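You operate a simulated robot arm through the tools that you are given. There is no shell and no other tool. Be economical: measure what you need, move in short steps, check, and stop when the job is done.

You are at the controls of a simulated robot arm. One attempt, no reset.

JOB
Grind the coarse salt fine and tip it into the big steel bowl.
Fine: grind in the mortar with the wooden pestle; the mortar goes back to its place with the pestle in it.

The check looks at the end state, three seconds after you hand in, the way a careful person would. Anything else that was tipped, shoved, dropped, spilled or broken makes it a failure.

ROBOT AND FRAMES
A 6-joint arm with a two-finger parallel gripper, fixed in place. Base frame: the origin is at the foot of the arm, x ahead of it, y to its left, z up. Units: m, degrees, N and s.
Its first joint turns from -166.0 to 166.0 degrees. Payload 4.1 kg.
Tool frame: the origin (TCP) lies between the finger pads and is the grasp point; the fingertips stand 0.023 m ahead of it; z points along the fingers, y is the line along which they close. Largest opening 0.094 m; finger width 0.038, thickness 0.01; the body of the gripper, 0.054 by 0.096 m, starts 0.039 m behind the TCP.
Orientation is that of the tool frame in the base frame, as a unit quaternion [x, y, z, w]. With the fingers straight down and closing along the base's y, the tool's x points along the base's -x, its y along +y and its z along -z.

CONTROLS
- The arm moves only by the tool arm_command. Its argument "plan" is a list of rows, each an object of numbers (a shift or turn left out is 0, a gripper value left out holds the last): "tx", "ty", "tz": the shift along the tool's x, y, z in cm; "rx", "ry", "rz": the turn, a rotation vector about the tool's x, y, z in degrees; "grip": the gripper command, from -1 (shut) to 1 (fully open), values between in proportion. In form: [{"tx": .., "ty": .., "tz": .., "rx": .., "ry": .., "rz": .., "grip": ..}, ...]. A call has 1 to 20 rows; each row shifts and turns the commanded pose from where the row before left it, along the tool's axes as they then stand. Rows are played at 5 a second. More than 0.05 m and 8.6 degrees between two rows, or a gripper value outside its range, and nothing of the call is played. A pose out of reach is approached as far as the arm can. The call stops where the force on the tool passes 40 N (or 10 N more than at its start, if that is more) or the arm is blocked; 0.2 s more then pass. The fingers move at their own pace (about 0.045 m/s each) and stop on an object; they squeeze with about 34 N. The grip force told is the motor's: it shows also when the fingers shut on nothing. Time passes only in rows, and 0.2 s behind the last, so rows that do not move let the fingers close. It gives the time, the measured TCP pose, the force on the tool (base axes), the opening and the grip force at its end, in the units of the frame above (readings bear some noise), and new pictures: "views" is both (left out), scene, wrist or none.
- Cameras (640 x 400 px; columns grow to the right, rows downward): "scene" is fixed at [0.2209, 0.4997, 1.6703]; the picture's right is [-0.86, -0.50, 0.00], its down [-0.49, 0.85, -0.20] and it looks along [0.10, -0.17, -0.98] (base axes); focal length 214 px, centre (320, 200). "wrist" rides on the gripper at [0.086, 0.016, -0.074] in the tool frame; the picture's right is [-0.18, 0.98, 0.00], its down [-0.58, -0.11, -0.81] and it looks along [-0.79, -0.15, 0.59] (tool axes); focal length 243 px, centre (320, 200). There is no depth. A picture from a camera that has moved, and an enlarged one, comes with that camera's place and axes in the base frame and with its lens.
- lift_body(by): slides the trunk up (or, below 0, down) by that many m; the arm rides with it, the base frame stays. It gives what a move gives, with no picture.
- enlarge(camera, box): a new picture of the part [left, top, right, bottom] of that camera's present view, enlarged. The clock stands still meanwhile.
- sign_off(): hands the job in; it is judged then, once.

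Work in short steps. Places have to be worked out from the pictures, the camera data and where the tool is seen: move nearer, look again, correct. Check each grasp and each placing, and mend what went wrong. You have 120 turns and 200 pictures in all, those below and enlarged ones among them. Open the gripper and draw the arm clear of the work before you hand the job in, unless the task says otherwise; then end with one line.

The tools are called as name(argument=value, ...) on one line, values as JSON. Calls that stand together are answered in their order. arm_command: Moves the arm, as the interface text tells. Its arguments: {"type":"object","properties":{"plan":{"type":"array","items":{"type":"object","properties":{"tx":{"type":"number"},"ty":{"type":"number"},"tz":{"type":"number"},"rx":{"type":"number"},"ry":{"type":"number"},"rz":{"type":"number"},"grip":{"type":"number"}}}},"views":{"type":"string","enum":["both","scene","wrist","none"]}},"required":["plan"]} The other tools are called the same way: lift_body (by) slides the trunk up or down; enlarge (camera, box) takes an enlarged picture of a part of a camera's view; sign_off () hands the job in.

At the start:

```text
clock: 0.0
eef_pos: [0.2997, 0.2062, 1.3075]
tcp_rot: [0.0, 1.0, -0.001, -0.001]
ft_force: [0.1, 0.0, -0.3]
gripper_width: 0.0941
gripper_force: 0.1
trunk travel left (down, up): [-0.525, 0.065]
```

scene: 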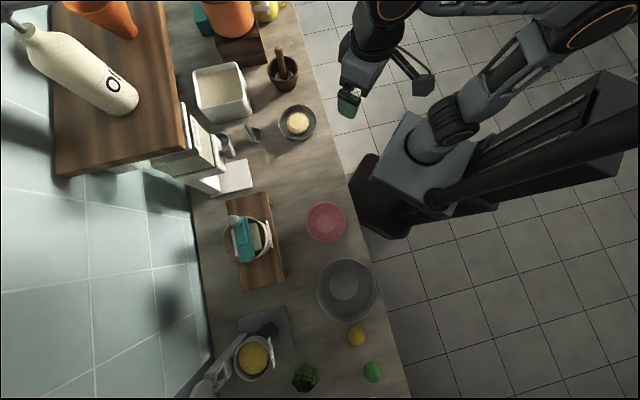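
wrist: 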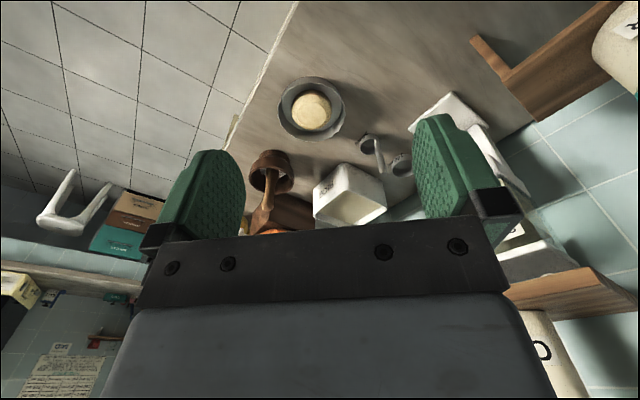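

The scene shows a counter with mortar and pestle near the top, a white salt box, and the bowls. I'll enlarge to identify things.

enlarge(camera="scene", box=[170, 0, 350, 112])

enlarge(camera="scene", box=[180, 100, 400, 238])

enlarge(camera="scene", box=[180, 230, 420, 400])

```text
3.56 times, centred on (260, 56) of scene
camera zoom: at [0.2209, 0.4997, 1.6703], right [-0.86, -0.5, 0.0], down [-0.49, 0.85, -0.2], along [0.1, -0.17, -0.98], focal length 763 px, centre (533, 712)
```

zoom: 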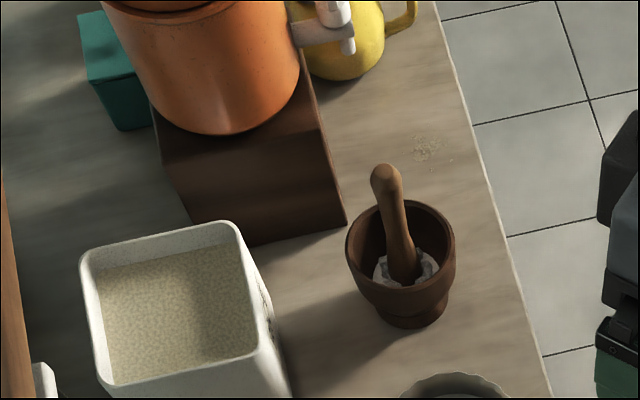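

```text
2.90 times, centred on (290, 169) of scene
camera zoom: at [0.2209, 0.4997, 1.6703], right [-0.86, -0.5, 0.0], down [-0.49, 0.85, -0.2], along [0.1, -0.17, -0.98], focal length 622 px, centre (407, 290)
```

zoom: 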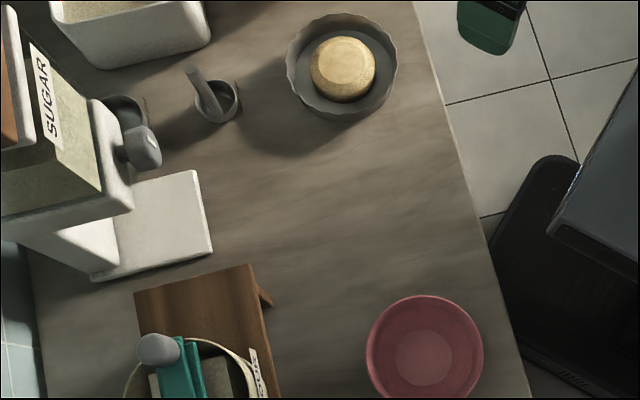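

```text
2.35 times, centred on (300, 315) of scene
camera zoom: at [0.2209, 0.4997, 1.6703], right [-0.86, -0.5, 0.0], down [-0.49, 0.85, -0.2], along [0.1, -0.17, -0.98], focal length 505 px, centre (367, -71)
```

zoom: 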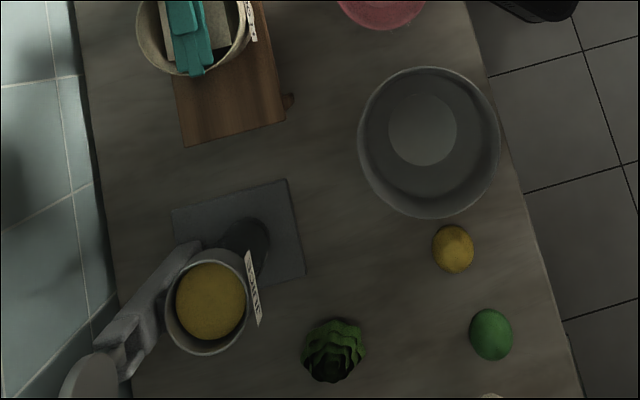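

Triangulating the two views suggests the counter may be higher than 0.46; I'll check it with a second wrist view after moving sideways and down a bit.

arm_command(plan=[{"ty": -4}, {"ty": -4}, {"ty": -4}, {"ty": -4}, {"ty": -4}, {}])

```text
clock: 1.4
eef_pos: [0.3019, 0.0063, 1.307]
tcp_rot: [-0.001, 1.0, 0.0, 0.0]
ft_force: [-0.6, 0.1, 1.5]
gripper_width: 0.0941
gripper_force: 0.0
trunk travel left (down, up): [-0.525, 0.065]
camera wrist: at [0.2137, 0.0232, 1.3816], right [0.18, 0.98, 0.0], down [0.58, -0.11, 0.81], along [0.79, -0.15, -0.59], focal length 243 px, centre (320, 200)
```

scene: 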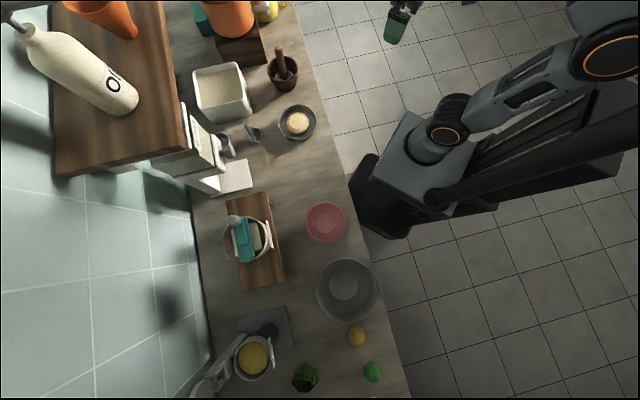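
wrist: 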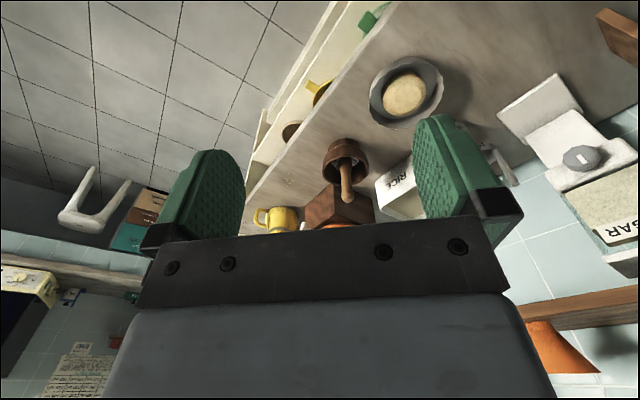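

Mortar foot works out near [0.69, -0.01, 0.83]. I'll test how far forward the arm reaches while staying high.

arm_command(plan=[{"tx": -4}, {"tx": -4}, {"tx": -4}, {"tx": -4}, {"tx": -4}, {"tx": -2}, {}])

```text
clock: 3.0
eef_pos: [0.5209, 0.0095, 1.309]
tcp_rot: [0.001, 1.0, 0.0, 0.0]
ft_force: [-0.2, 0.2, 0.1]
gripper_width: 0.0938
gripper_force: 0.0
trunk travel left (down, up): [-0.525, 0.065]
camera wrist: at [0.4327, 0.0246, 1.3828], right [0.18, 0.98, 0.0], down [0.58, -0.11, 0.81], along [0.79, -0.15, -0.59], focal length 243 px, centre (320, 200)
```

scene: 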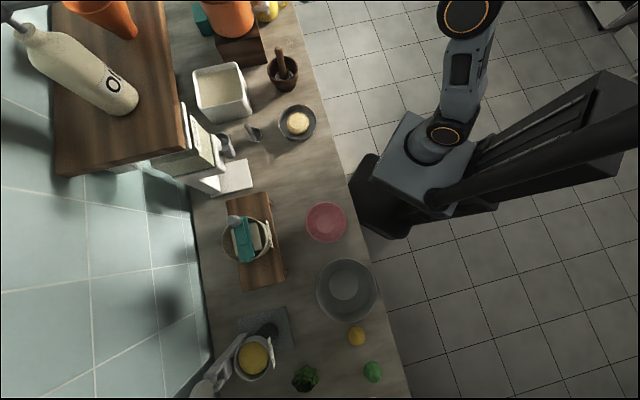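
wrist: 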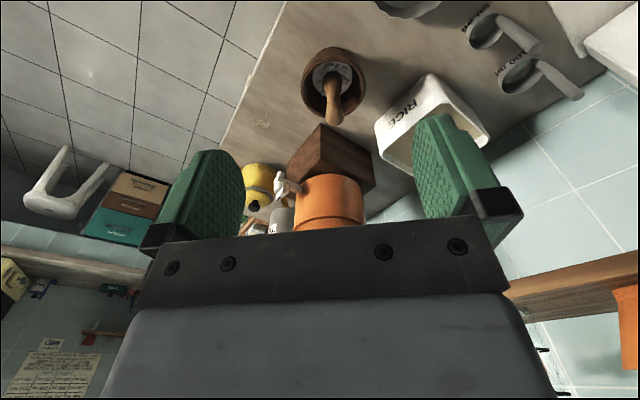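

Reached 0.52 with no trouble. I continue forward to see whether 0.69 is reachable.

arm_command(plan=[{"tx": -4}, {"tx": -4}, {"tx": -4}, {}], views="wrist")

```text
clock: 4.0
eef_pos: [0.6002, 0.0048, 1.2845]
tcp_rot: [0.001, 1.0, 0.0, 0.0]
ft_force: [-0.1, 1.1, 0.4]
gripper_width: 0.094
gripper_force: 0.0
out of reach, approached as far as the arm can: row 2, 3
trunk travel left (down, up): [-0.525, 0.065]
camera wrist: at [0.5115, 0.0216, 1.3589], right [0.18, 0.98, 0.0], down [0.58, -0.11, 0.81], along [0.79, -0.15, -0.59], focal length 243 px, centre (320, 200)
```

wrist: 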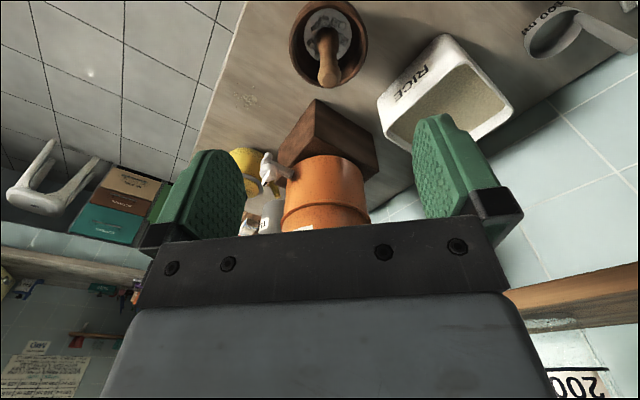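

The reach limit at this height is about x=0.60 with the tool down. I'll test lower relative to the shoulder.

arm_command(plan=[{"tz": 4}, {"tz": 4}, {"tz": 4}, {"tx": -4}, {"tx": -4}, {"tx": -4}, {}], views="none")

```text
clock: 5.6
eef_pos: [0.6721, 0.0072, 1.1452]
tcp_rot: [-0.001, 1.0, -0.001, 0.0]
ft_force: [0.4, 0.0, -0.2]
gripper_width: 0.094
gripper_force: 0.0
out of reach, approached as far as the arm can: row 5, 6
trunk travel left (down, up): [-0.525, 0.065]
```

Reach is ample at lower height (the sphere centre is near z≈0.89, R≈0.72), so the mortar can be reached. I back off and look at it.

arm_command(plan=[{"tx": 4}, {"tx": 4}, {"tx": 4}, {"tx": 4}, {"tx": 4}, {"tz": 3}, {}])

enlarge(camera="wrist", box=[230, 60, 460, 204])

```text
clock: 7.2
eef_pos: [0.4699, 0.0044, 1.1148]
tcp_rot: [0.0, 1.0, 0.0, 0.001]
ft_force: [0.7, -0.8, -0.3]
gripper_width: 0.0939
gripper_force: 0.0
trunk travel left (down, up): [-0.525, 0.065]
camera wrist: at [0.3823, 0.0211, 1.1889], right [0.18, 0.98, 0.0], down [0.58, -0.11, 0.81], along [0.79, -0.15, -0.59], focal length 243 px, centre (320, 200)
```

scene: 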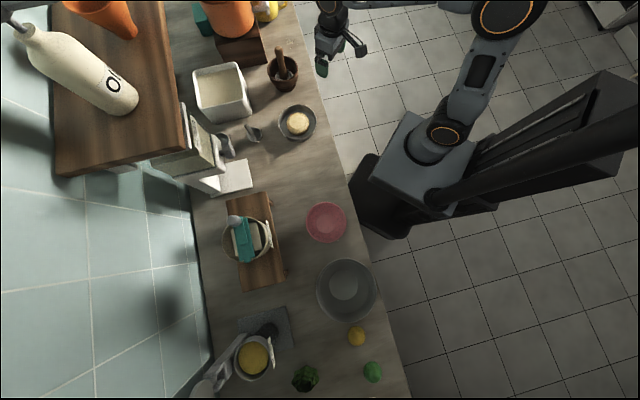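
wrist: 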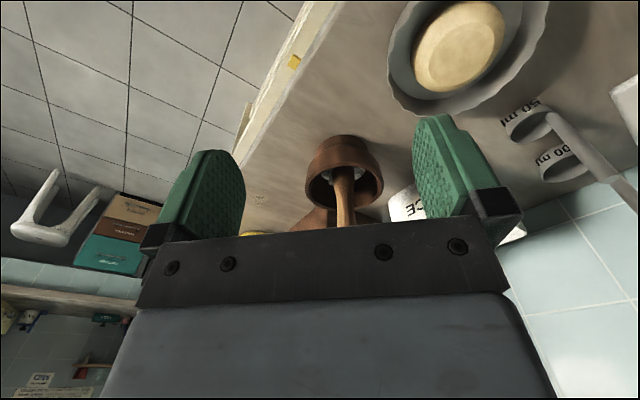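

```text
2.78 times, centred on (345, 132) of wrist
camera zoom: at [0.3823, 0.0211, 1.1889], right [0.18, 0.98, 0.0], down [0.58, -0.11, 0.81], along [0.79, -0.15, -0.59], focal length 674 px, centre (251, 389)
```

zoom: 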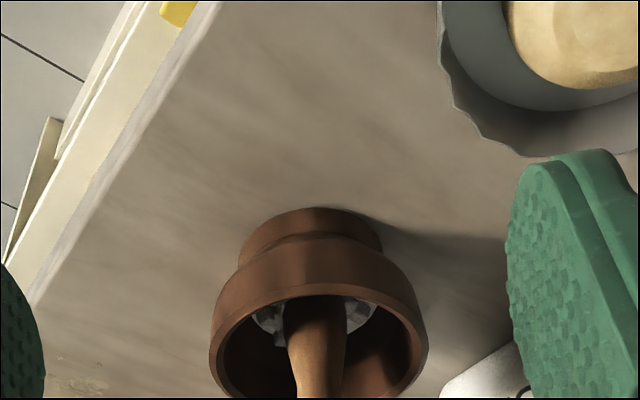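

Triangulation puts the mortar rim at about [0.677, 0.005, 0.94], diameter about 0.12, and the pestle nearly vertical with its top at z≈1.045. The counter is near 0.87. I raise the trunk for reach and go above the pestle.

lift_body(by=0.06)

arm_command(plan=[{"tx": -4}, {"tx": -4}, {"tx": -4}, {"tz": 3}, {"tz": 2}, {}])

enlarge(camera="wrist", box=[200, 60, 520, 260])

```text
clock: 8.2
eef_pos: [0.4703, 0.004, 1.176]
tcp_rot: [0.0, 1.0, 0.0, 0.001]
ft_force: [-0.5, -0.7, 0.6]
gripper_width: 0.094
gripper_force: 0.1
trunk travel left (down, up): [-0.585, 0.005]
```

```text
clock: 9.6
eef_pos: [0.5913, 0.0027, 1.1238]
tcp_rot: [0.001, 1.0, 0.0, 0.0]
ft_force: [-0.4, 0.2, -0.4]
gripper_width: 0.0941
gripper_force: 0.0
trunk travel left (down, up): [-0.585, 0.005]
camera wrist: at [0.5038, 0.019, 1.198], right [0.18, 0.98, 0.0], down [0.58, -0.11, 0.81], along [0.79, -0.15, -0.59], focal length 243 px, centre (320, 200)
```

scene: 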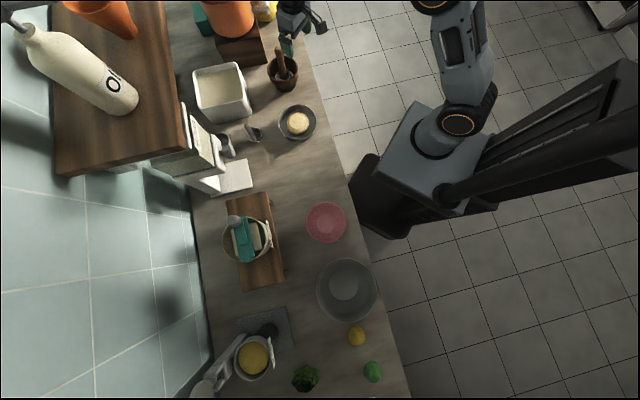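
wrist: 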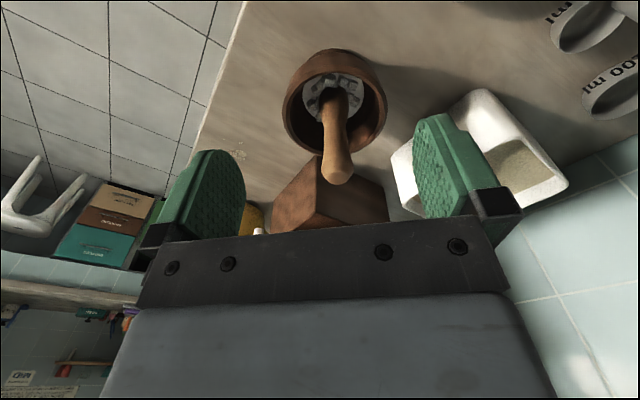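

```text
2.00 times, centred on (360, 160) of wrist
camera zoom: at [0.5038, 0.019, 1.198], right [0.18, 0.98, 0.0], down [0.58, -0.11, 0.81], along [0.79, -0.15, -0.59], focal length 485 px, centre (240, 280)
```

zoom: 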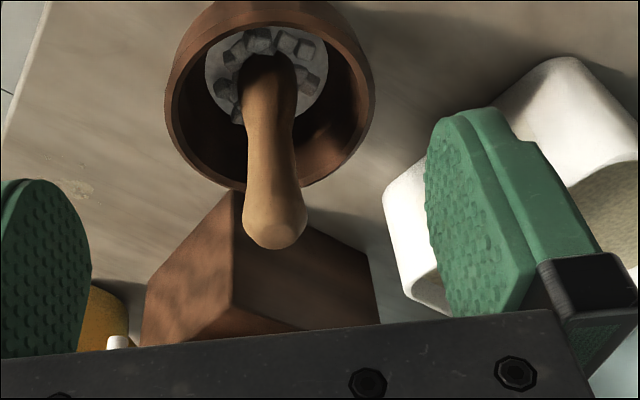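

The pestle top is at about [0.674, 0.003, 1.046] and nearly vertical. I move above it and descend with the fingers either side.

arm_command(plan=[{"tx": -4}, {"tx": -4.2}, {}, {"tz": 3}, {"tz": 2}, {}])

```text
clock: 11.0
eef_pos: [0.676, 0.0026, 1.0762]
tcp_rot: [0.0, 1.0, -0.001, -0.001]
ft_force: [0.6, -0.5, -0.8]
gripper_width: 0.094
gripper_force: 0.1
trunk travel left (down, up): [-0.585, 0.005]
camera wrist: at [0.5874, 0.0192, 1.1501], right [0.18, 0.98, 0.0], down [0.58, -0.11, 0.81], along [0.79, -0.15, -0.59], focal length 243 px, centre (320, 200)
```

scene: 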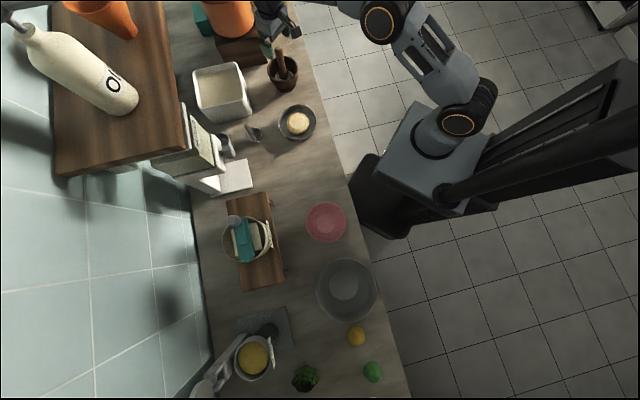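
wrist: 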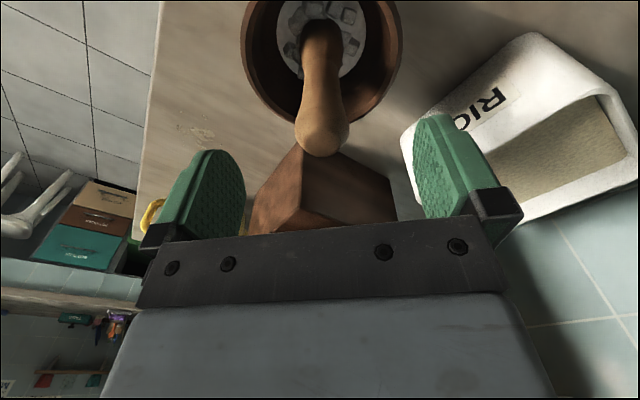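

Aligned with the handle. I descend to z≈1.02 and close.

arm_command(plan=[{"tz": 2}, {"tz": 2}, {"tz": 1.6}, {}], views="wrist")

```text
clock: 12.0
eef_pos: [0.6725, 0.005, 1.0178]
tcp_rot: [0.0, 1.0, 0.0, 0.0]
ft_force: [-0.4, -0.4, 0.0]
gripper_width: 0.0938
gripper_force: 0.1
trunk travel left (down, up): [-0.585, 0.005]
camera wrist: at [0.586, 0.0214, 1.092], right [0.18, 0.98, 0.0], down [0.58, -0.11, 0.81], along [0.79, -0.15, -0.59], focal length 243 px, centre (320, 200)
```

wrist: 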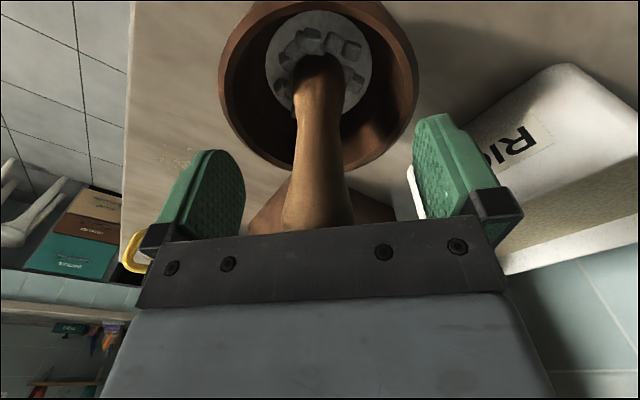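

Handle sits between the fingers; I close.

arm_command(plan=[{"grip": -1}, {}, {}, {}, {}, {}], views="wrist")

```text
clock: 13.4
eef_pos: [0.674, 0.0046, 1.0187]
tcp_rot: [-0.001, 1.0, 0.0, 0.0]
ft_force: [-0.5, -0.2, 1.2]
gripper_width: 0.0279
gripper_force: 33.6
trunk travel left (down, up): [-0.585, 0.005]
camera wrist: at [0.586, 0.0212, 1.0924], right [0.18, 0.98, 0.0], down [0.58, -0.11, 0.81], along [0.79, -0.15, -0.59], focal length 243 px, centre (320, 200)
```

wrist: 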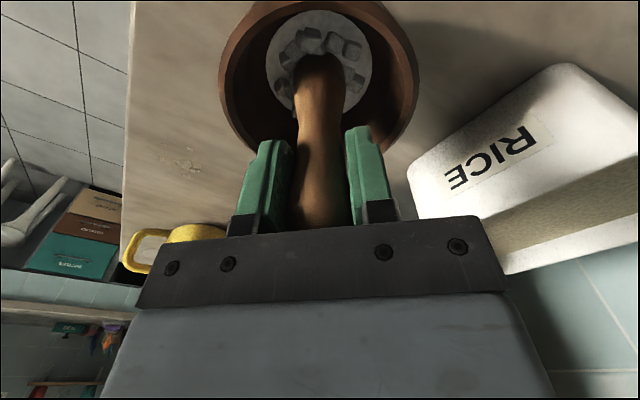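

Grasped at 0.028 m. Now I press down gently to see the contact force.

arm_command(plan=[{"tz": 0.2}, {"tz": 0.2}, {}], views="none")

```text
clock: 14.2
eef_pos: [0.6731, 0.0052, 1.0179]
tcp_rot: [0.0, 1.0, 0.0, 0.004]
ft_force: [3.2, -0.6, 22.6]
gripper_width: 0.028
gripper_force: 33.7
trunk travel left (down, up): [-0.585, 0.005]
```

About 22 N of press. I grind with small circles of 0.7 cm radius.

arm_command(plan=[{"tx": 0.7}, {"tx": -0.35, "ty": 0.6}, {"tx": -0.7}, {"tx": -0.35, "ty": -0.6}, {"tx": 0.35, "ty": -0.6}, {"tx": 0.7}, {"tx": 0.35, "ty": 0.6}, {"tx": -0.35, "ty": 0.6}, {"tx": -0.7}, {"tx": -0.35, "ty": -0.6}, {"tx": 0.35, "ty": -0.6}, {"tx": 0.7}, {"tx": 0.35, "ty": 0.6}, {"tx": -0.7}], views="wrist")

```text
clock: 17.2
eef_pos: [0.6729, 0.0034, 1.0146]
tcp_rot: [-0.001, 1.0, -0.001, 0.001]
ft_force: [0.2, 0.0, 0.0]
gripper_width: 0.027
gripper_force: 34.1
trunk travel left (down, up): [-0.585, 0.005]
camera wrist: at [0.5854, 0.0199, 1.0892], right [0.18, 0.98, 0.0], down [0.58, -0.11, 0.81], along [0.79, -0.15, -0.59], focal length 243 px, centre (320, 200)
```

wrist: 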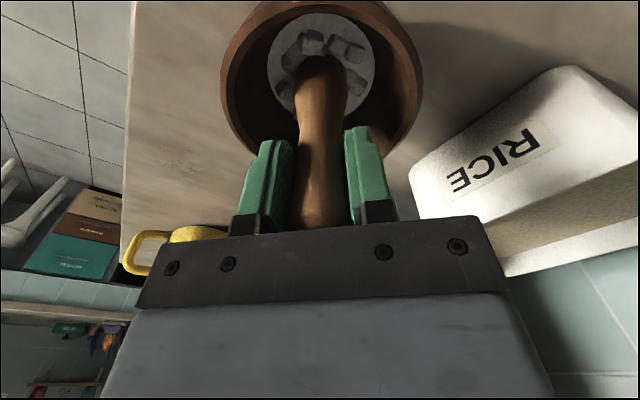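

No contact force remains, so the pestle seems to have slipped or settled. I press again in small steps.

arm_command(plan=[{"tz": 0.2}, {"tz": 0.2}, {}], views="none")

enlarge(camera="wrist", box=[200, 0, 440, 150])

```text
clock: 18.0
eef_pos: [0.6727, 0.0024, 1.0126]
tcp_rot: [0.0, 1.0, 0.0, 0.003]
ft_force: [2.1, -0.8, 16.4]
gripper_width: 0.0271
gripper_force: 33.8
trunk travel left (down, up): [-0.585, 0.005]
```

```text
2.67 times, centred on (320, 75) of wrist
camera zoom: at [0.5843, 0.0199, 1.0873], right [0.18, 0.98, 0.0], down [0.58, -0.11, 0.81], along [0.8, -0.15, -0.59], focal length 647 px, centre (320, 533)
```

zoom: 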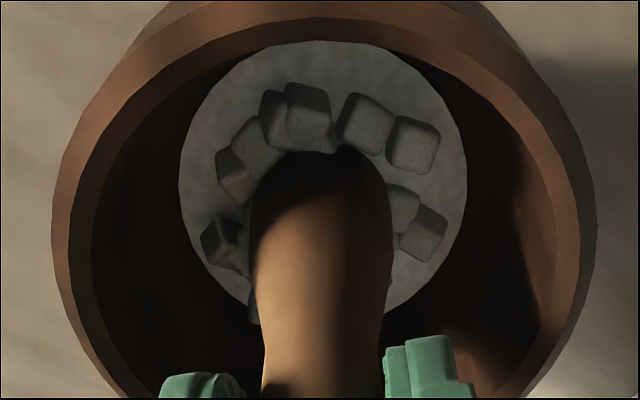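

Lumps still show. I grind more, larger radius (1 cm), keeping slight downward feed.

arm_command(plan=[{"tx": 1.0}, {"tx": -0.3, "ty": 0.7}, {"tx": -0.7, "ty": 0.3}, {"tx": -0.7, "ty": -0.3}, {"tx": -0.3, "ty": -0.7, "tz": 0.05}, {"tx": 0.3, "ty": -0.7}, {"tx": 0.7, "ty": -0.3}, {"tx": 0.7, "ty": 0.3}, {"tx": 0.3, "ty": 0.7, "tz": 0.05}, {"tx": -0.3, "ty": 0.7}, {"tx": -0.7, "ty": 0.3}, {"tx": -0.7, "ty": -0.3}, {"tx": -0.3, "ty": -0.7, "tz": 0.05}, {"tx": 0.3, "ty": -0.7}, {"tx": 0.7, "ty": -0.3}, {"tx": 0.7, "ty": 0.3}, {"tx": 0.3, "ty": 0.7, "tz": 0.05}], views="none")

enlarge(camera="wrist", box=[200, 0, 440, 150])

```text
clock: 21.6
eef_pos: [0.6615, 0.0023, 1.0096]
tcp_rot: [0.0, 1.0, -0.001, 0.001]
ft_force: [2.3, -6.5, 15.9]
gripper_width: 0.027
gripper_force: 34.2
trunk travel left (down, up): [-0.585, 0.005]
```

```text
2.67 times, centred on (320, 75) of wrist
camera zoom: at [0.5735, 0.0189, 1.0841], right [0.18, 0.98, 0.0], down [0.58, -0.11, 0.81], along [0.79, -0.15, -0.59], focal length 647 px, centre (320, 533)
```

zoom: 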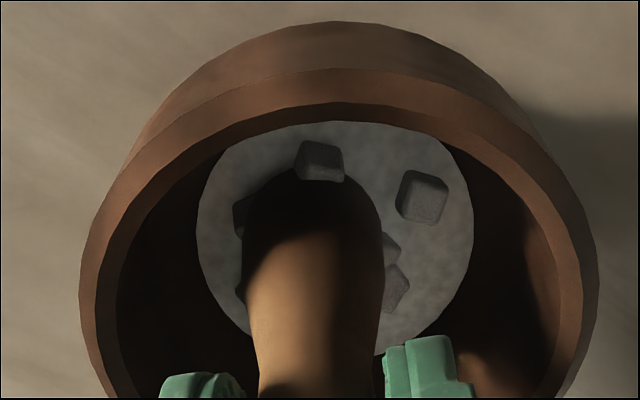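

Lumps are disappearing (fewer and smaller). I keep grinding the same way.

arm_command(plan=[{"tx": -0.3, "ty": 0.7}, {"tx": -0.7, "ty": 0.3}, {"tx": -0.7, "ty": -0.3}, {"tx": -0.3, "ty": -0.7, "tz": 0.05}, {"tx": 0.3, "ty": -0.7}, {"tx": 0.7, "ty": -0.3}, {"tx": 0.7, "ty": 0.3}, {"tx": 0.3, "ty": 0.7, "tz": 0.05}, {"tx": -0.3, "ty": 0.7}, {"tx": -0.7, "ty": 0.3}, {"tx": -0.7, "ty": -0.3}, {"tx": -0.3, "ty": -0.7, "tz": 0.05}, {"tx": 0.3, "ty": -0.7}, {"tx": 0.7, "ty": -0.3}, {"tx": 0.7, "ty": 0.3}, {"tx": 0.3, "ty": 0.7, "tz": 0.05}], views="none")

enlarge(camera="wrist", box=[200, 0, 440, 150])

```text
clock: 25.0
eef_pos: [0.6614, 0.0025, 1.0085]
tcp_rot: [-0.001, 1.0, -0.002, 0.002]
ft_force: [1.8, -7.2, 18.8]
gripper_width: 0.0267
gripper_force: 33.7
trunk travel left (down, up): [-0.585, 0.005]
```

```text
2.67 times, centred on (320, 75) of wrist
camera zoom: at [0.5731, 0.0194, 1.0822], right [0.18, 0.98, 0.0], down [0.58, -0.11, 0.81], along [0.8, -0.15, -0.59], focal length 647 px, centre (320, 533)
```

zoom: 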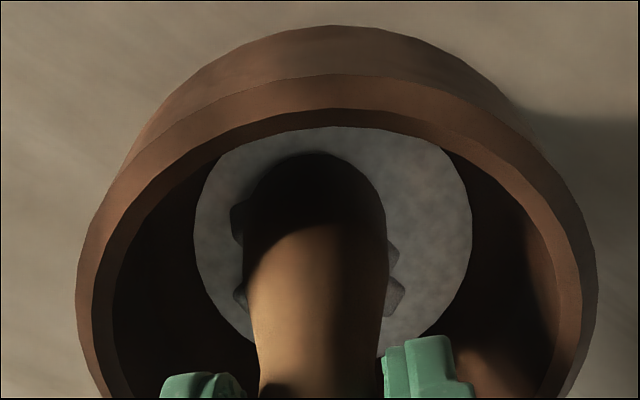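

Only a few lumps left behind the pestle; another round, then I check from the other side of the circle.

arm_command(plan=[{"tx": -0.3, "ty": 0.7}, {"tx": -0.7, "ty": 0.3}, {"tx": -0.7, "ty": -0.3}, {"tx": -0.3, "ty": -0.7, "tz": 0.05}, {"tx": 0.3, "ty": -0.7}, {"tx": 0.7, "ty": -0.3}, {"tx": 0.7, "ty": 0.3}, {"tx": 0.3, "ty": 0.7, "tz": 0.05}, {"tx": -0.3, "ty": 0.7}, {"tx": -0.7, "ty": 0.3}, {"tx": -0.7, "ty": -0.3}, {"tx": -0.3, "ty": -0.7, "tz": 0.05}, {"tx": 0.3, "ty": -0.7}, {"tx": 0.7, "ty": -0.3}, {"tx": 0.7, "ty": 0.3}, {"tx": 0.3, "ty": 0.7, "tz": 0.05}, {"tx": -0.3, "ty": 0.7}, {"tx": -0.7, "ty": 0.3}, {"tx": -0.7, "ty": -0.3}], views="none")

enlarge(camera="wrist", box=[200, 0, 440, 150])

```text
clock: 29.0
eef_pos: [0.6755, 0.0123, 1.0079]
tcp_rot: [-0.001, 1.0, 0.0, 0.001]
ft_force: [-9.3, -2.8, 30.7]
gripper_width: 0.0266
gripper_force: 34.0
trunk travel left (down, up): [-0.585, 0.005]
```

```text
2.67 times, centred on (320, 75) of wrist
camera zoom: at [0.5877, 0.0291, 1.0824], right [0.18, 0.98, 0.0], down [0.58, -0.11, 0.81], along [0.79, -0.15, -0.59], focal length 647 px, centre (320, 533)
```

zoom: 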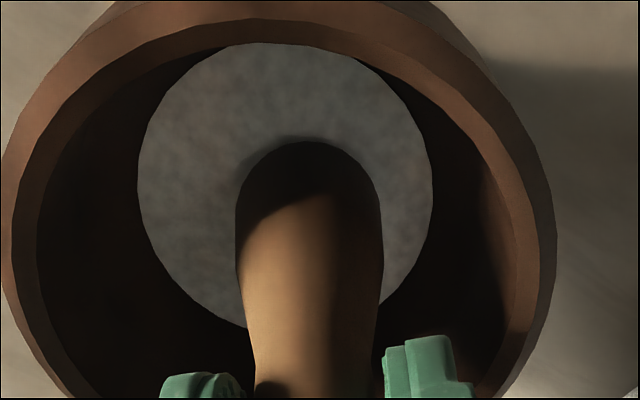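

The salt looks uniformly fine now. I do one more round for safety, centre, and lift the pestle out.

arm_command(plan=[{"tx": -0.3, "ty": -0.7}, {"tx": 0.3, "ty": -0.7}, {"tx": 0.7, "ty": -0.3}, {"tx": 0.7, "ty": 0.3}, {"tx": 0.3, "ty": 0.7}, {"tx": -0.3, "ty": 0.7}, {"tx": -0.7, "ty": 0.3}, {"tx": -0.7, "ty": -0.3}, {"tx": 0.3, "ty": -0.7}, {"tx": 0.4}, {"tz": -1}, {"tz": -2}, {"tz": -2}, {"tz": -2}, {"tz": -2}, {}])

enlarge(camera="wrist", box=[200, 0, 440, 150])

```text
clock: 32.4
eef_pos: [0.6722, 0.0037, 1.0952]
tcp_rot: [-0.001, 1.0, 0.0, 0.0]
ft_force: [0.8, 0.0, -0.6]
gripper_width: 0.0267
gripper_force: 33.7
trunk travel left (down, up): [-0.585, 0.005]
camera wrist: at [0.5842, 0.021, 1.1696], right [0.18, 0.98, 0.0], down [0.58, -0.11, 0.81], along [0.79, -0.15, -0.59], focal length 243 px, centre (320, 200)
```

scene: 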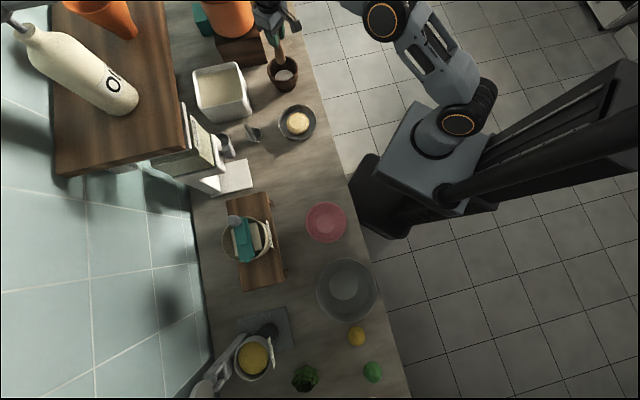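
wrist: 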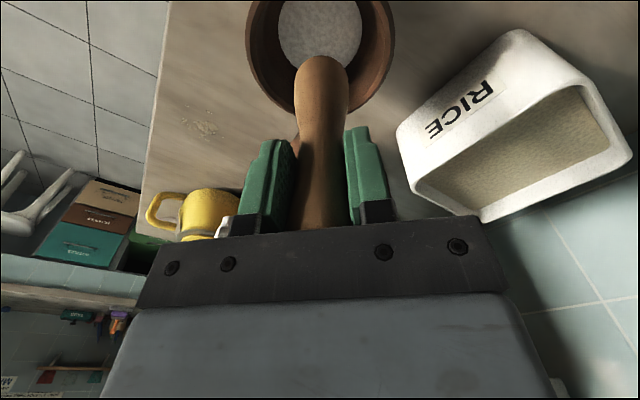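

```text
2.67 times, centred on (320, 75) of wrist
camera zoom: at [0.5842, 0.021, 1.1696], right [0.18, 0.98, 0.0], down [0.58, -0.11, 0.81], along [0.79, -0.15, -0.59], focal length 647 px, centre (320, 533)
```

zoom: 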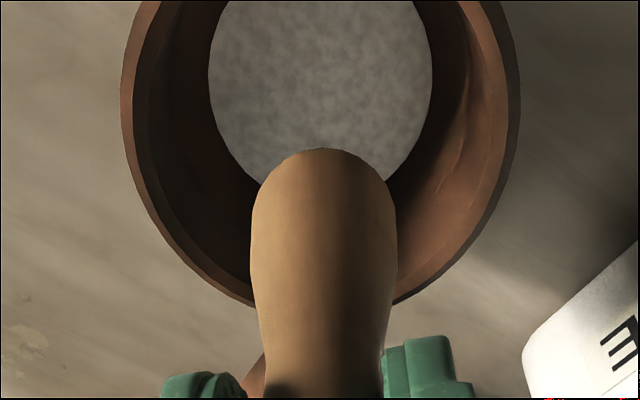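

The salt is fine all through. I'll lay the pestle temporarily on free counter near [0.4, 0.3]; first retract high and swing over there.

arm_command(plan=[{"tz": -3}, {"tz": -3}, {"tx": 4.4}, {"tx": 4.4}, {"tx": 4.4}, {"tx": 4.4}, {"tx": 4.4}, {"tx": 4.4}, {"tx": 4.3}, {"ty": 4.4}, {"ty": 4.4}, {"ty": 4.4}, {"ty": 4.4}, {"ty": 4.4}, {"ty": 4.2}, {}], views="none")

arm_command(plan=[{"rz": -8}, {"rz": -8}, {"rz": -8}, {"rz": -8}, {"rz": -8}, {"ry": -8}, {"ry": -8}, {"ry": -8}, {"ry": -8}, {"ry": -8}, {}])

```text
clock: 35.8
eef_pos: [0.3639, 0.2637, 1.1549]
tcp_rot: [0.0, 1.0, 0.0, 0.0]
ft_force: [-0.5, -0.6, -0.5]
gripper_width: 0.0269
gripper_force: 34.0
trunk travel left (down, up): [-0.585, 0.005]
```

```text
clock: 38.2
eef_pos: [0.365, 0.2666, 1.157]
tcp_rot: [-0.322, 0.882, 0.118, 0.322]
ft_force: [0.5, -0.6, -1.0]
gripper_width: 0.0269
gripper_force: 34.1
trunk travel left (down, up): [-0.585, 0.005]
camera wrist: at [0.2662, 0.2049, 1.1563], right [-0.52, 0.84, 0.12], down [0.01, -0.13, 0.99], along [0.85, 0.52, 0.06], focal length 243 px, centre (320, 200)
```

scene: 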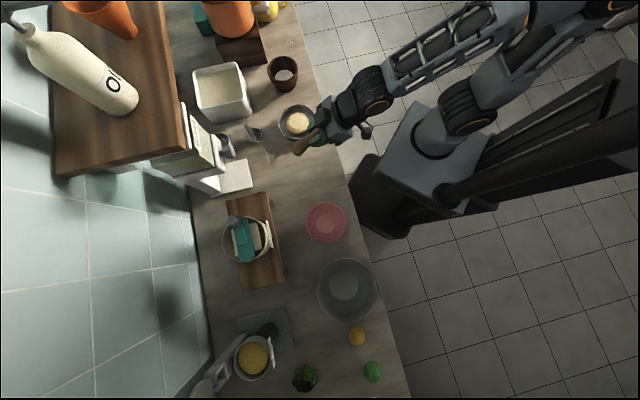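
wrist: 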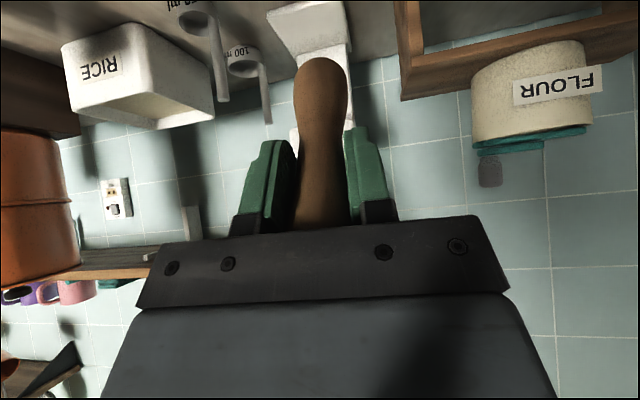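

Orientation goes as planned. I finish the tilt to about 15° below horizontal and look before lowering.

arm_command(plan=[{"ry": -7}, {"ry": -7}, {"ry": -7}, {"ry": -7}, {"ry": -7}, {"tx": -4.83, "tz": 1.29}, {"tx": -4.83, "tz": 1.29}, {}])

```text
clock: 40.0
eef_pos: [0.4156, 0.3099, 1.2483]
tcp_rot: [-0.271, 0.745, 0.208, 0.572]
ft_force: [1.0, 0.0, -0.9]
gripper_width: 0.0264
gripper_force: 34.1
out of reach, approached as far as the arm can: row 4, 5
trunk travel left (down, up): [-0.585, 0.005]
camera wrist: at [0.3314, 0.2625, 1.1835], right [-0.6, 0.78, 0.18], down [-0.41, -0.49, 0.77], along [0.69, 0.39, 0.61], focal length 243 px, centre (320, 200)
```

scene: 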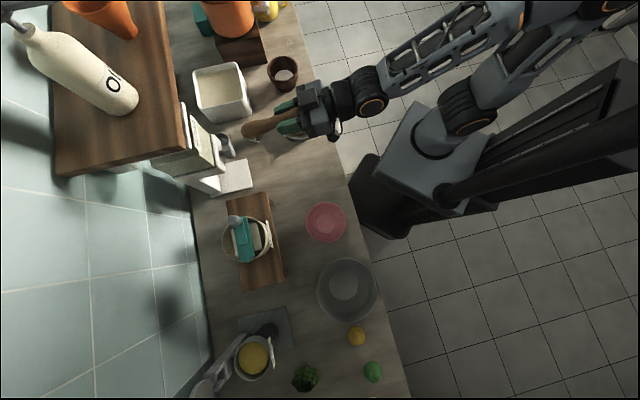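
wrist: 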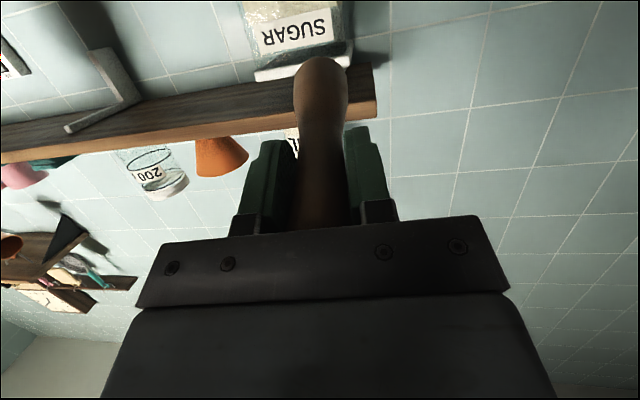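

I had the tilt sense wrong: the camera side is now underneath. Turning 180° about the tool's own axis puts it on top; the pestle just spins on its axis.

arm_command(plan=[{"rz": 8.5}, {"rz": 8.5}, {"rz": 8.5}, {"rz": 8.5}, {"rz": 8.5}, {"rz": 8.5}, {"rz": 8.5}, {"rz": 8.5}, {"rz": 8.5}, {"rz": 8.5}, {"rz": 8.5}, {}], views="scene")

```text
clock: 42.6
eef_pos: [0.4166, 0.3108, 1.2458]
tcp_rot: [0.358, 0.708, 0.56, 0.239]
ft_force: [0.2, -0.5, -1.2]
gripper_width: 0.0267
gripper_force: 33.6
trunk travel left (down, up): [-0.585, 0.005]
```

scene: 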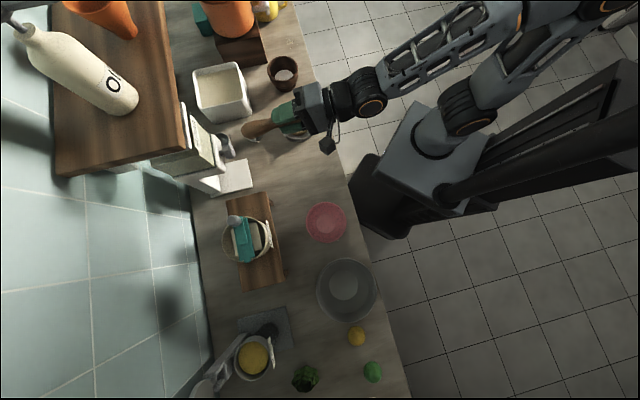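

Turning works; I complete the half turn.

arm_command(plan=[{"rz": 8.5}, {"rz": 8.5}, {"rz": 8.5}, {"rz": 8.5}, {"rz": 8.5}, {"rz": 8.5}, {"rz": 8.5}, {"rz": 8.5}, {"rz": 8.5}, {"rz": 8.5}, {"rz": 1.5}, {}])

```text
clock: 45.2
eef_pos: [0.4113, 0.3157, 1.248]
tcp_rot: [0.747, 0.269, 0.573, -0.204]
ft_force: [0.1, -0.2, -1.5]
gripper_width: 0.0267
gripper_force: 33.9
out of reach, approached as far as the arm can: row 11
trunk travel left (down, up): [-0.585, 0.005]
camera wrist: at [0.3837, 0.2722, 1.3495], right [0.59, -0.79, -0.17], down [-0.79, -0.51, -0.35], along [0.19, 0.34, -0.92], focal length 243 px, centre (320, 200)
```

scene: 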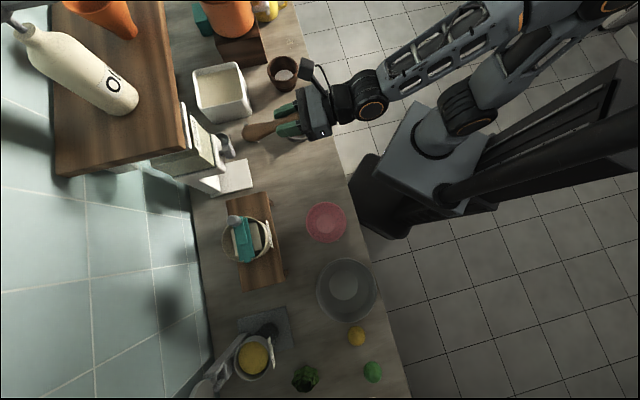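
wrist: 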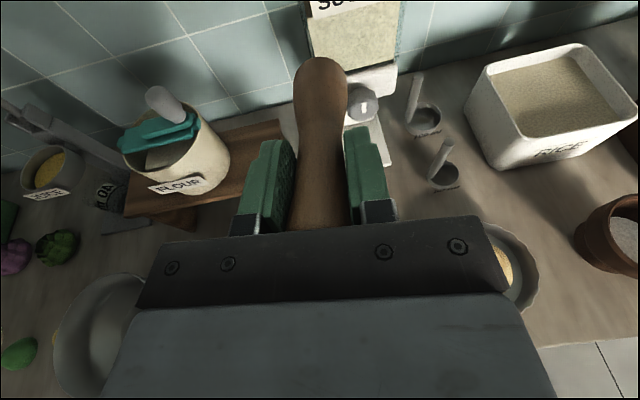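

The camera is on top now and the spot between the bread bowl and the pink bowl is clear. I lower straight down in two stages.

arm_command(plan=[{"tx": -4.15, "tz": 1.11}, {"tx": -4.15, "tz": 1.11}, {"tx": -4.15, "tz": 1.11}, {"tx": -4.15, "tz": 1.11}, {"tx": -4.15, "tz": 1.11}, {}])

```text
clock: 46.6
eef_pos: [0.3787, 0.3665, 1.0642]
tcp_rot: [0.746, 0.275, 0.574, -0.195]
ft_force: [-0.6, -0.6, -1.0]
gripper_width: 0.0267
gripper_force: 34.2
out of reach, approached as far as the arm can: row 1, 2, 3, 4, 5
trunk travel left (down, up): [-0.585, 0.005]
camera wrist: at [0.3478, 0.3261, 1.1678], right [0.59, -0.79, -0.15], down [-0.78, -0.51, -0.35], along [0.2, 0.33, -0.92], focal length 243 px, centre (320, 200)
```

scene: 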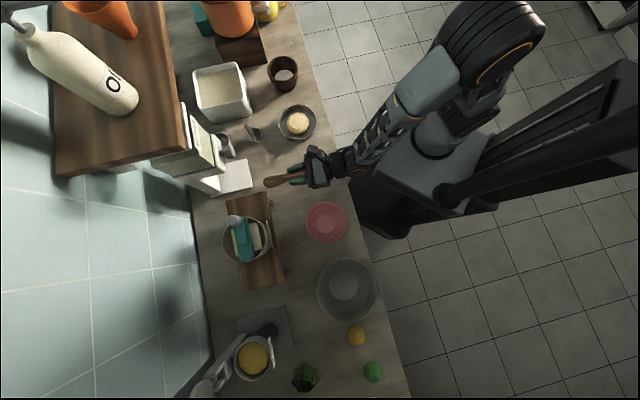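
wrist: 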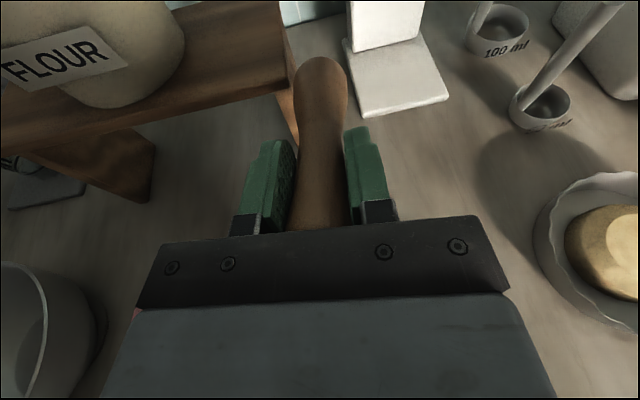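

The arm fights an inner reach limit here, so I'll shift sideways toward the bread-bowl side and use the trunk for lowering.

arm_command(plan=[{"ty": 2.5}, {"ty": 2.5}, {}])

```text
clock: 47.4
eef_pos: [0.3929, 0.3575, 1.087]
tcp_rot: [0.747, 0.273, 0.574, -0.195]
ft_force: [1.1, 0.1, -0.5]
gripper_width: 0.0265
gripper_force: 34.2
out of reach, approached as far as the arm can: row 1, 2
trunk travel left (down, up): [-0.585, 0.005]
camera wrist: at [0.3628, 0.316, 1.1906], right [0.59, -0.8, -0.16], down [-0.79, -0.51, -0.35], along [0.2, 0.33, -0.92], focal length 243 px, centre (320, 200)
```

scene: 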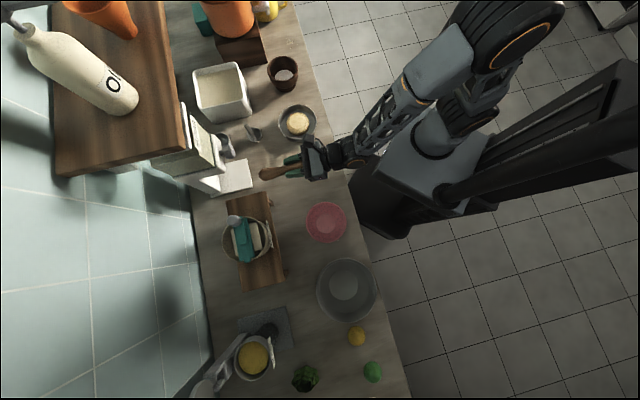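
wrist: 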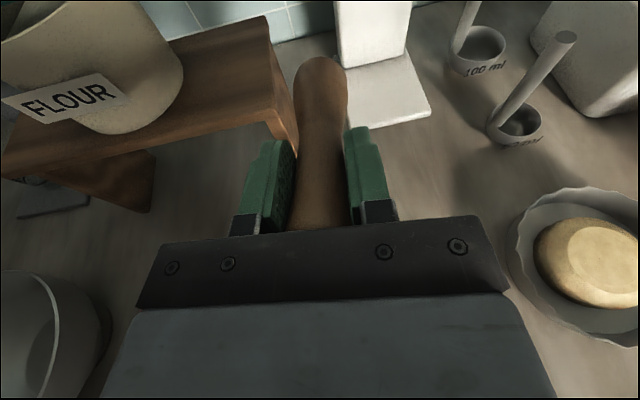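

The limit surface lies on the near side, so I shift sideways with a little forward motion.

arm_command(plan=[{"ty": 1.5, "tz": 1}, {"ty": 1.5, "tz": 1}, {}], views="wrist")

```text
clock: 48.2
eef_pos: [0.4134, 0.371, 1.0953]
tcp_rot: [0.746, 0.273, 0.574, -0.199]
ft_force: [0.1, -0.5, -2.7]
gripper_width: 0.0267
gripper_force: 33.8
out of reach, approached as far as the arm can: row 1, 2
trunk travel left (down, up): [-0.585, 0.005]
camera wrist: at [0.3829, 0.3291, 1.199], right [0.59, -0.79, -0.16], down [-0.78, -0.51, -0.35], along [0.2, 0.33, -0.92], focal length 243 px, centre (320, 200)
```

wrist: 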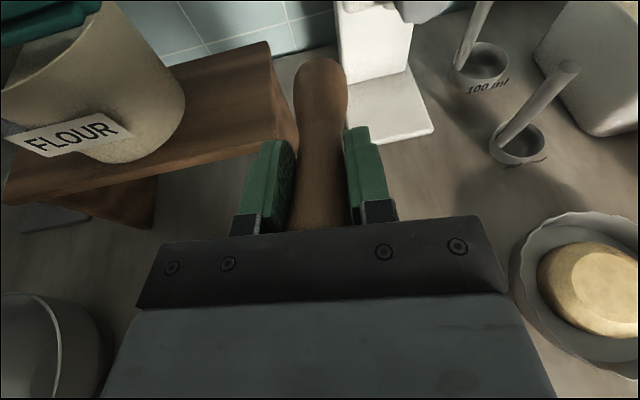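

The limit appeared exactly at the end of the half turn, so it's likely the last wrist joint. I turn back 12° and retry moving to the chosen spot.

arm_command(plan=[{"rz": -6}, {"rz": -6}, {"tz": -2}, {"ty": 2}, {}], views="wrist")

```text
clock: 49.4
eef_pos: [0.4111, 0.3451, 1.1041]
tcp_rot: [0.713, 0.349, 0.59, -0.147]
ft_force: [-0.4, -0.5, -1.3]
gripper_width: 0.0267
gripper_force: 34.4
trunk travel left (down, up): [-0.585, 0.005]
camera wrist: at [0.3698, 0.3145, 1.2082], right [0.65, -0.76, 0.02], down [-0.7, -0.61, -0.36], along [0.29, 0.22, -0.93], focal length 243 px, centre (320, 200)
```

wrist: 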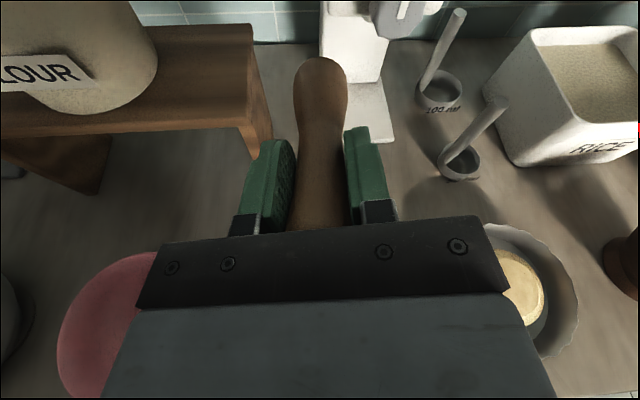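

Good, now it is level and mobile. I shift 3 cm to the right, 2 cm back, and lower about 12 cm.

arm_command(plan=[{"ty": 3}, {"tz": -2}, {"tx": -4, "tz": 1.07}, {"tx": -4, "tz": 1.07}, {"tx": -4, "tz": 1.07}, {}])

```text
clock: 50.8
eef_pos: [0.4328, 0.2916, 0.9949]
tcp_rot: [0.713, 0.348, 0.591, -0.147]
ft_force: [-0.4, 0.6, -0.6]
gripper_width: 0.0266
gripper_force: 34.4
trunk travel left (down, up): [-0.585, 0.005]
camera wrist: at [0.3922, 0.2624, 1.0991], right [0.65, -0.76, 0.02], down [-0.7, -0.61, -0.36], along [0.29, 0.22, -0.93], focal length 243 px, centre (320, 200)
```

scene: 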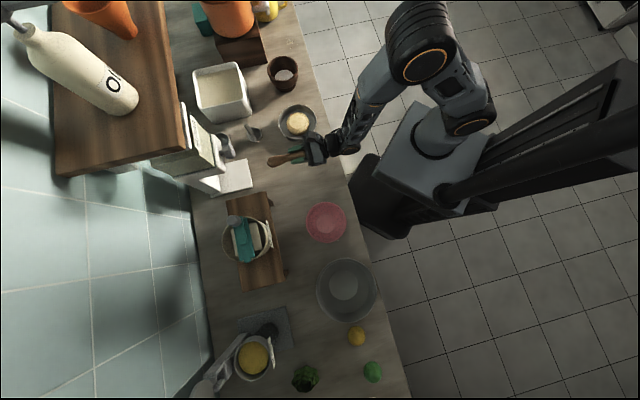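
wrist: 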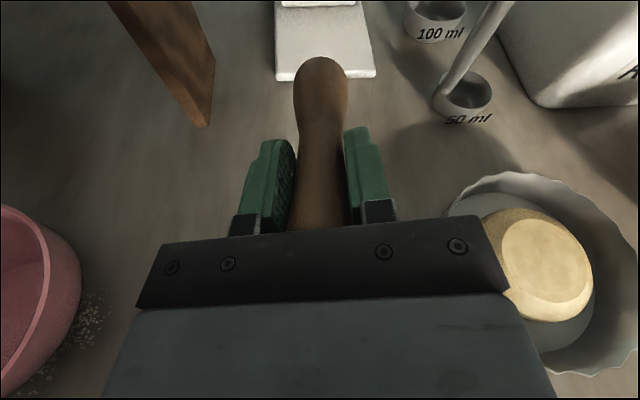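

Clear all round. I lower further in small steps, to be stopped by contact.

arm_command(plan=[{"ty": -1.5}, {"tx": -2, "tz": 0.53}, {"tx": -2, "tz": 0.53}, {"tx": -1, "tz": 0.27}, {}], views="wrist")

```text
clock: 52.0
eef_pos: [0.4294, 0.2934, 0.9405]
tcp_rot: [0.713, 0.347, 0.591, -0.147]
ft_force: [0.7, -0.3, -0.7]
gripper_width: 0.0267
gripper_force: 33.9
trunk travel left (down, up): [-0.585, 0.005]
camera wrist: at [0.3894, 0.2631, 1.0448], right [0.65, -0.76, 0.02], down [-0.7, -0.61, -0.36], along [0.29, 0.22, -0.93], focal length 243 px, centre (320, 200)
```

wrist: 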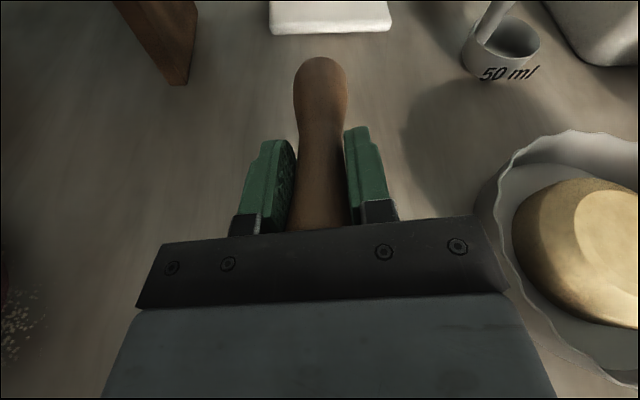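

The bread bowl is a bit close on the right, so I shift 2.5 cm left, then lower to contact.

arm_command(plan=[{"ty": -2.5}, {"tx": -0.97, "tz": 0.26}, {"tx": -0.48, "tz": 0.13}, {}], views="none")

arm_command(plan=[{"tx": -0.39, "tz": 0.1}, {}], views="wrist")

```text
clock: 53.0
eef_pos: [0.4156, 0.3096, 0.924]
tcp_rot: [0.711, 0.347, 0.593, -0.148]
ft_force: [-1.7, 0.6, 7.6]
gripper_width: 0.027
gripper_force: 34.3
trunk travel left (down, up): [-0.585, 0.005]
```

```text
clock: 53.6
eef_pos: [0.4164, 0.3072, 0.9169]
tcp_rot: [0.712, 0.347, 0.592, -0.148]
ft_force: [-4.2, -1.9, 11.1]
gripper_width: 0.0265
gripper_force: 33.8
trunk travel left (down, up): [-0.585, 0.005]
camera wrist: at [0.3751, 0.2787, 1.0215], right [0.65, -0.76, 0.02], down [-0.7, -0.61, -0.36], along [0.29, 0.22, -0.93], focal length 243 px, centre (320, 200)
```

wrist: 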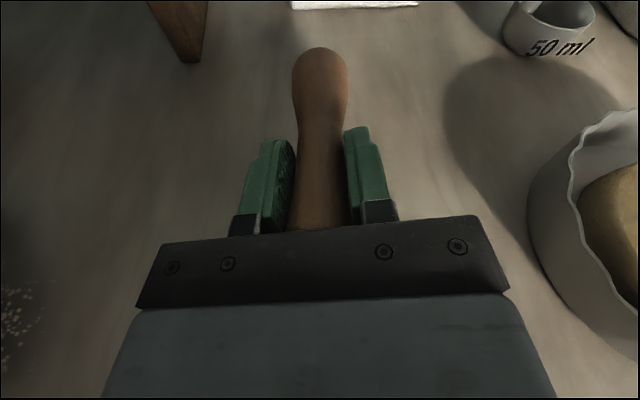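

The head touches the counter and the handle pivots in the pads. I lower a further 1.2 cm to reduce the drop.

arm_command(plan=[{"tx": -0.39, "tz": 0.1}, {"tx": -0.39, "tz": 0.1}, {"tx": -0.39, "tz": 0.1}, {}], views="wrist")

```text
clock: 54.1
eef_pos: [0.4166, 0.309, 0.9176]
tcp_rot: [0.71, 0.346, 0.595, -0.148]
ft_force: [-10.1, -6.4, 23.7]
gripper_width: 0.027
gripper_force: 34.2
trunk travel left (down, up): [-0.585, 0.005]
stopped in row 2: the force on the tool passed its limit (the readings are from after the stop); the commanded pose is now the measured one
camera wrist: at [0.3755, 0.2782, 1.0204], right [0.65, -0.76, 0.02], down [-0.7, -0.61, -0.37], along [0.3, 0.23, -0.93], focal length 243 px, centre (320, 200)
```

wrist: 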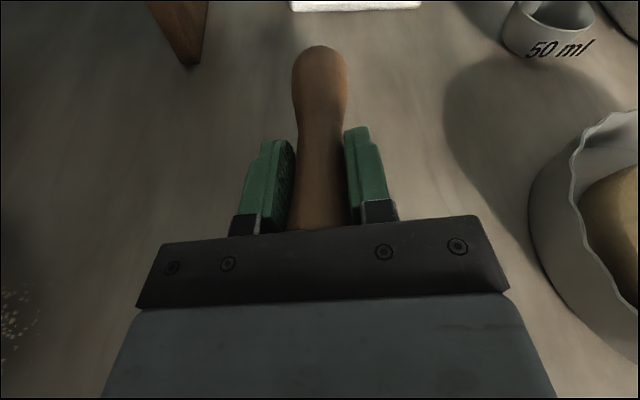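

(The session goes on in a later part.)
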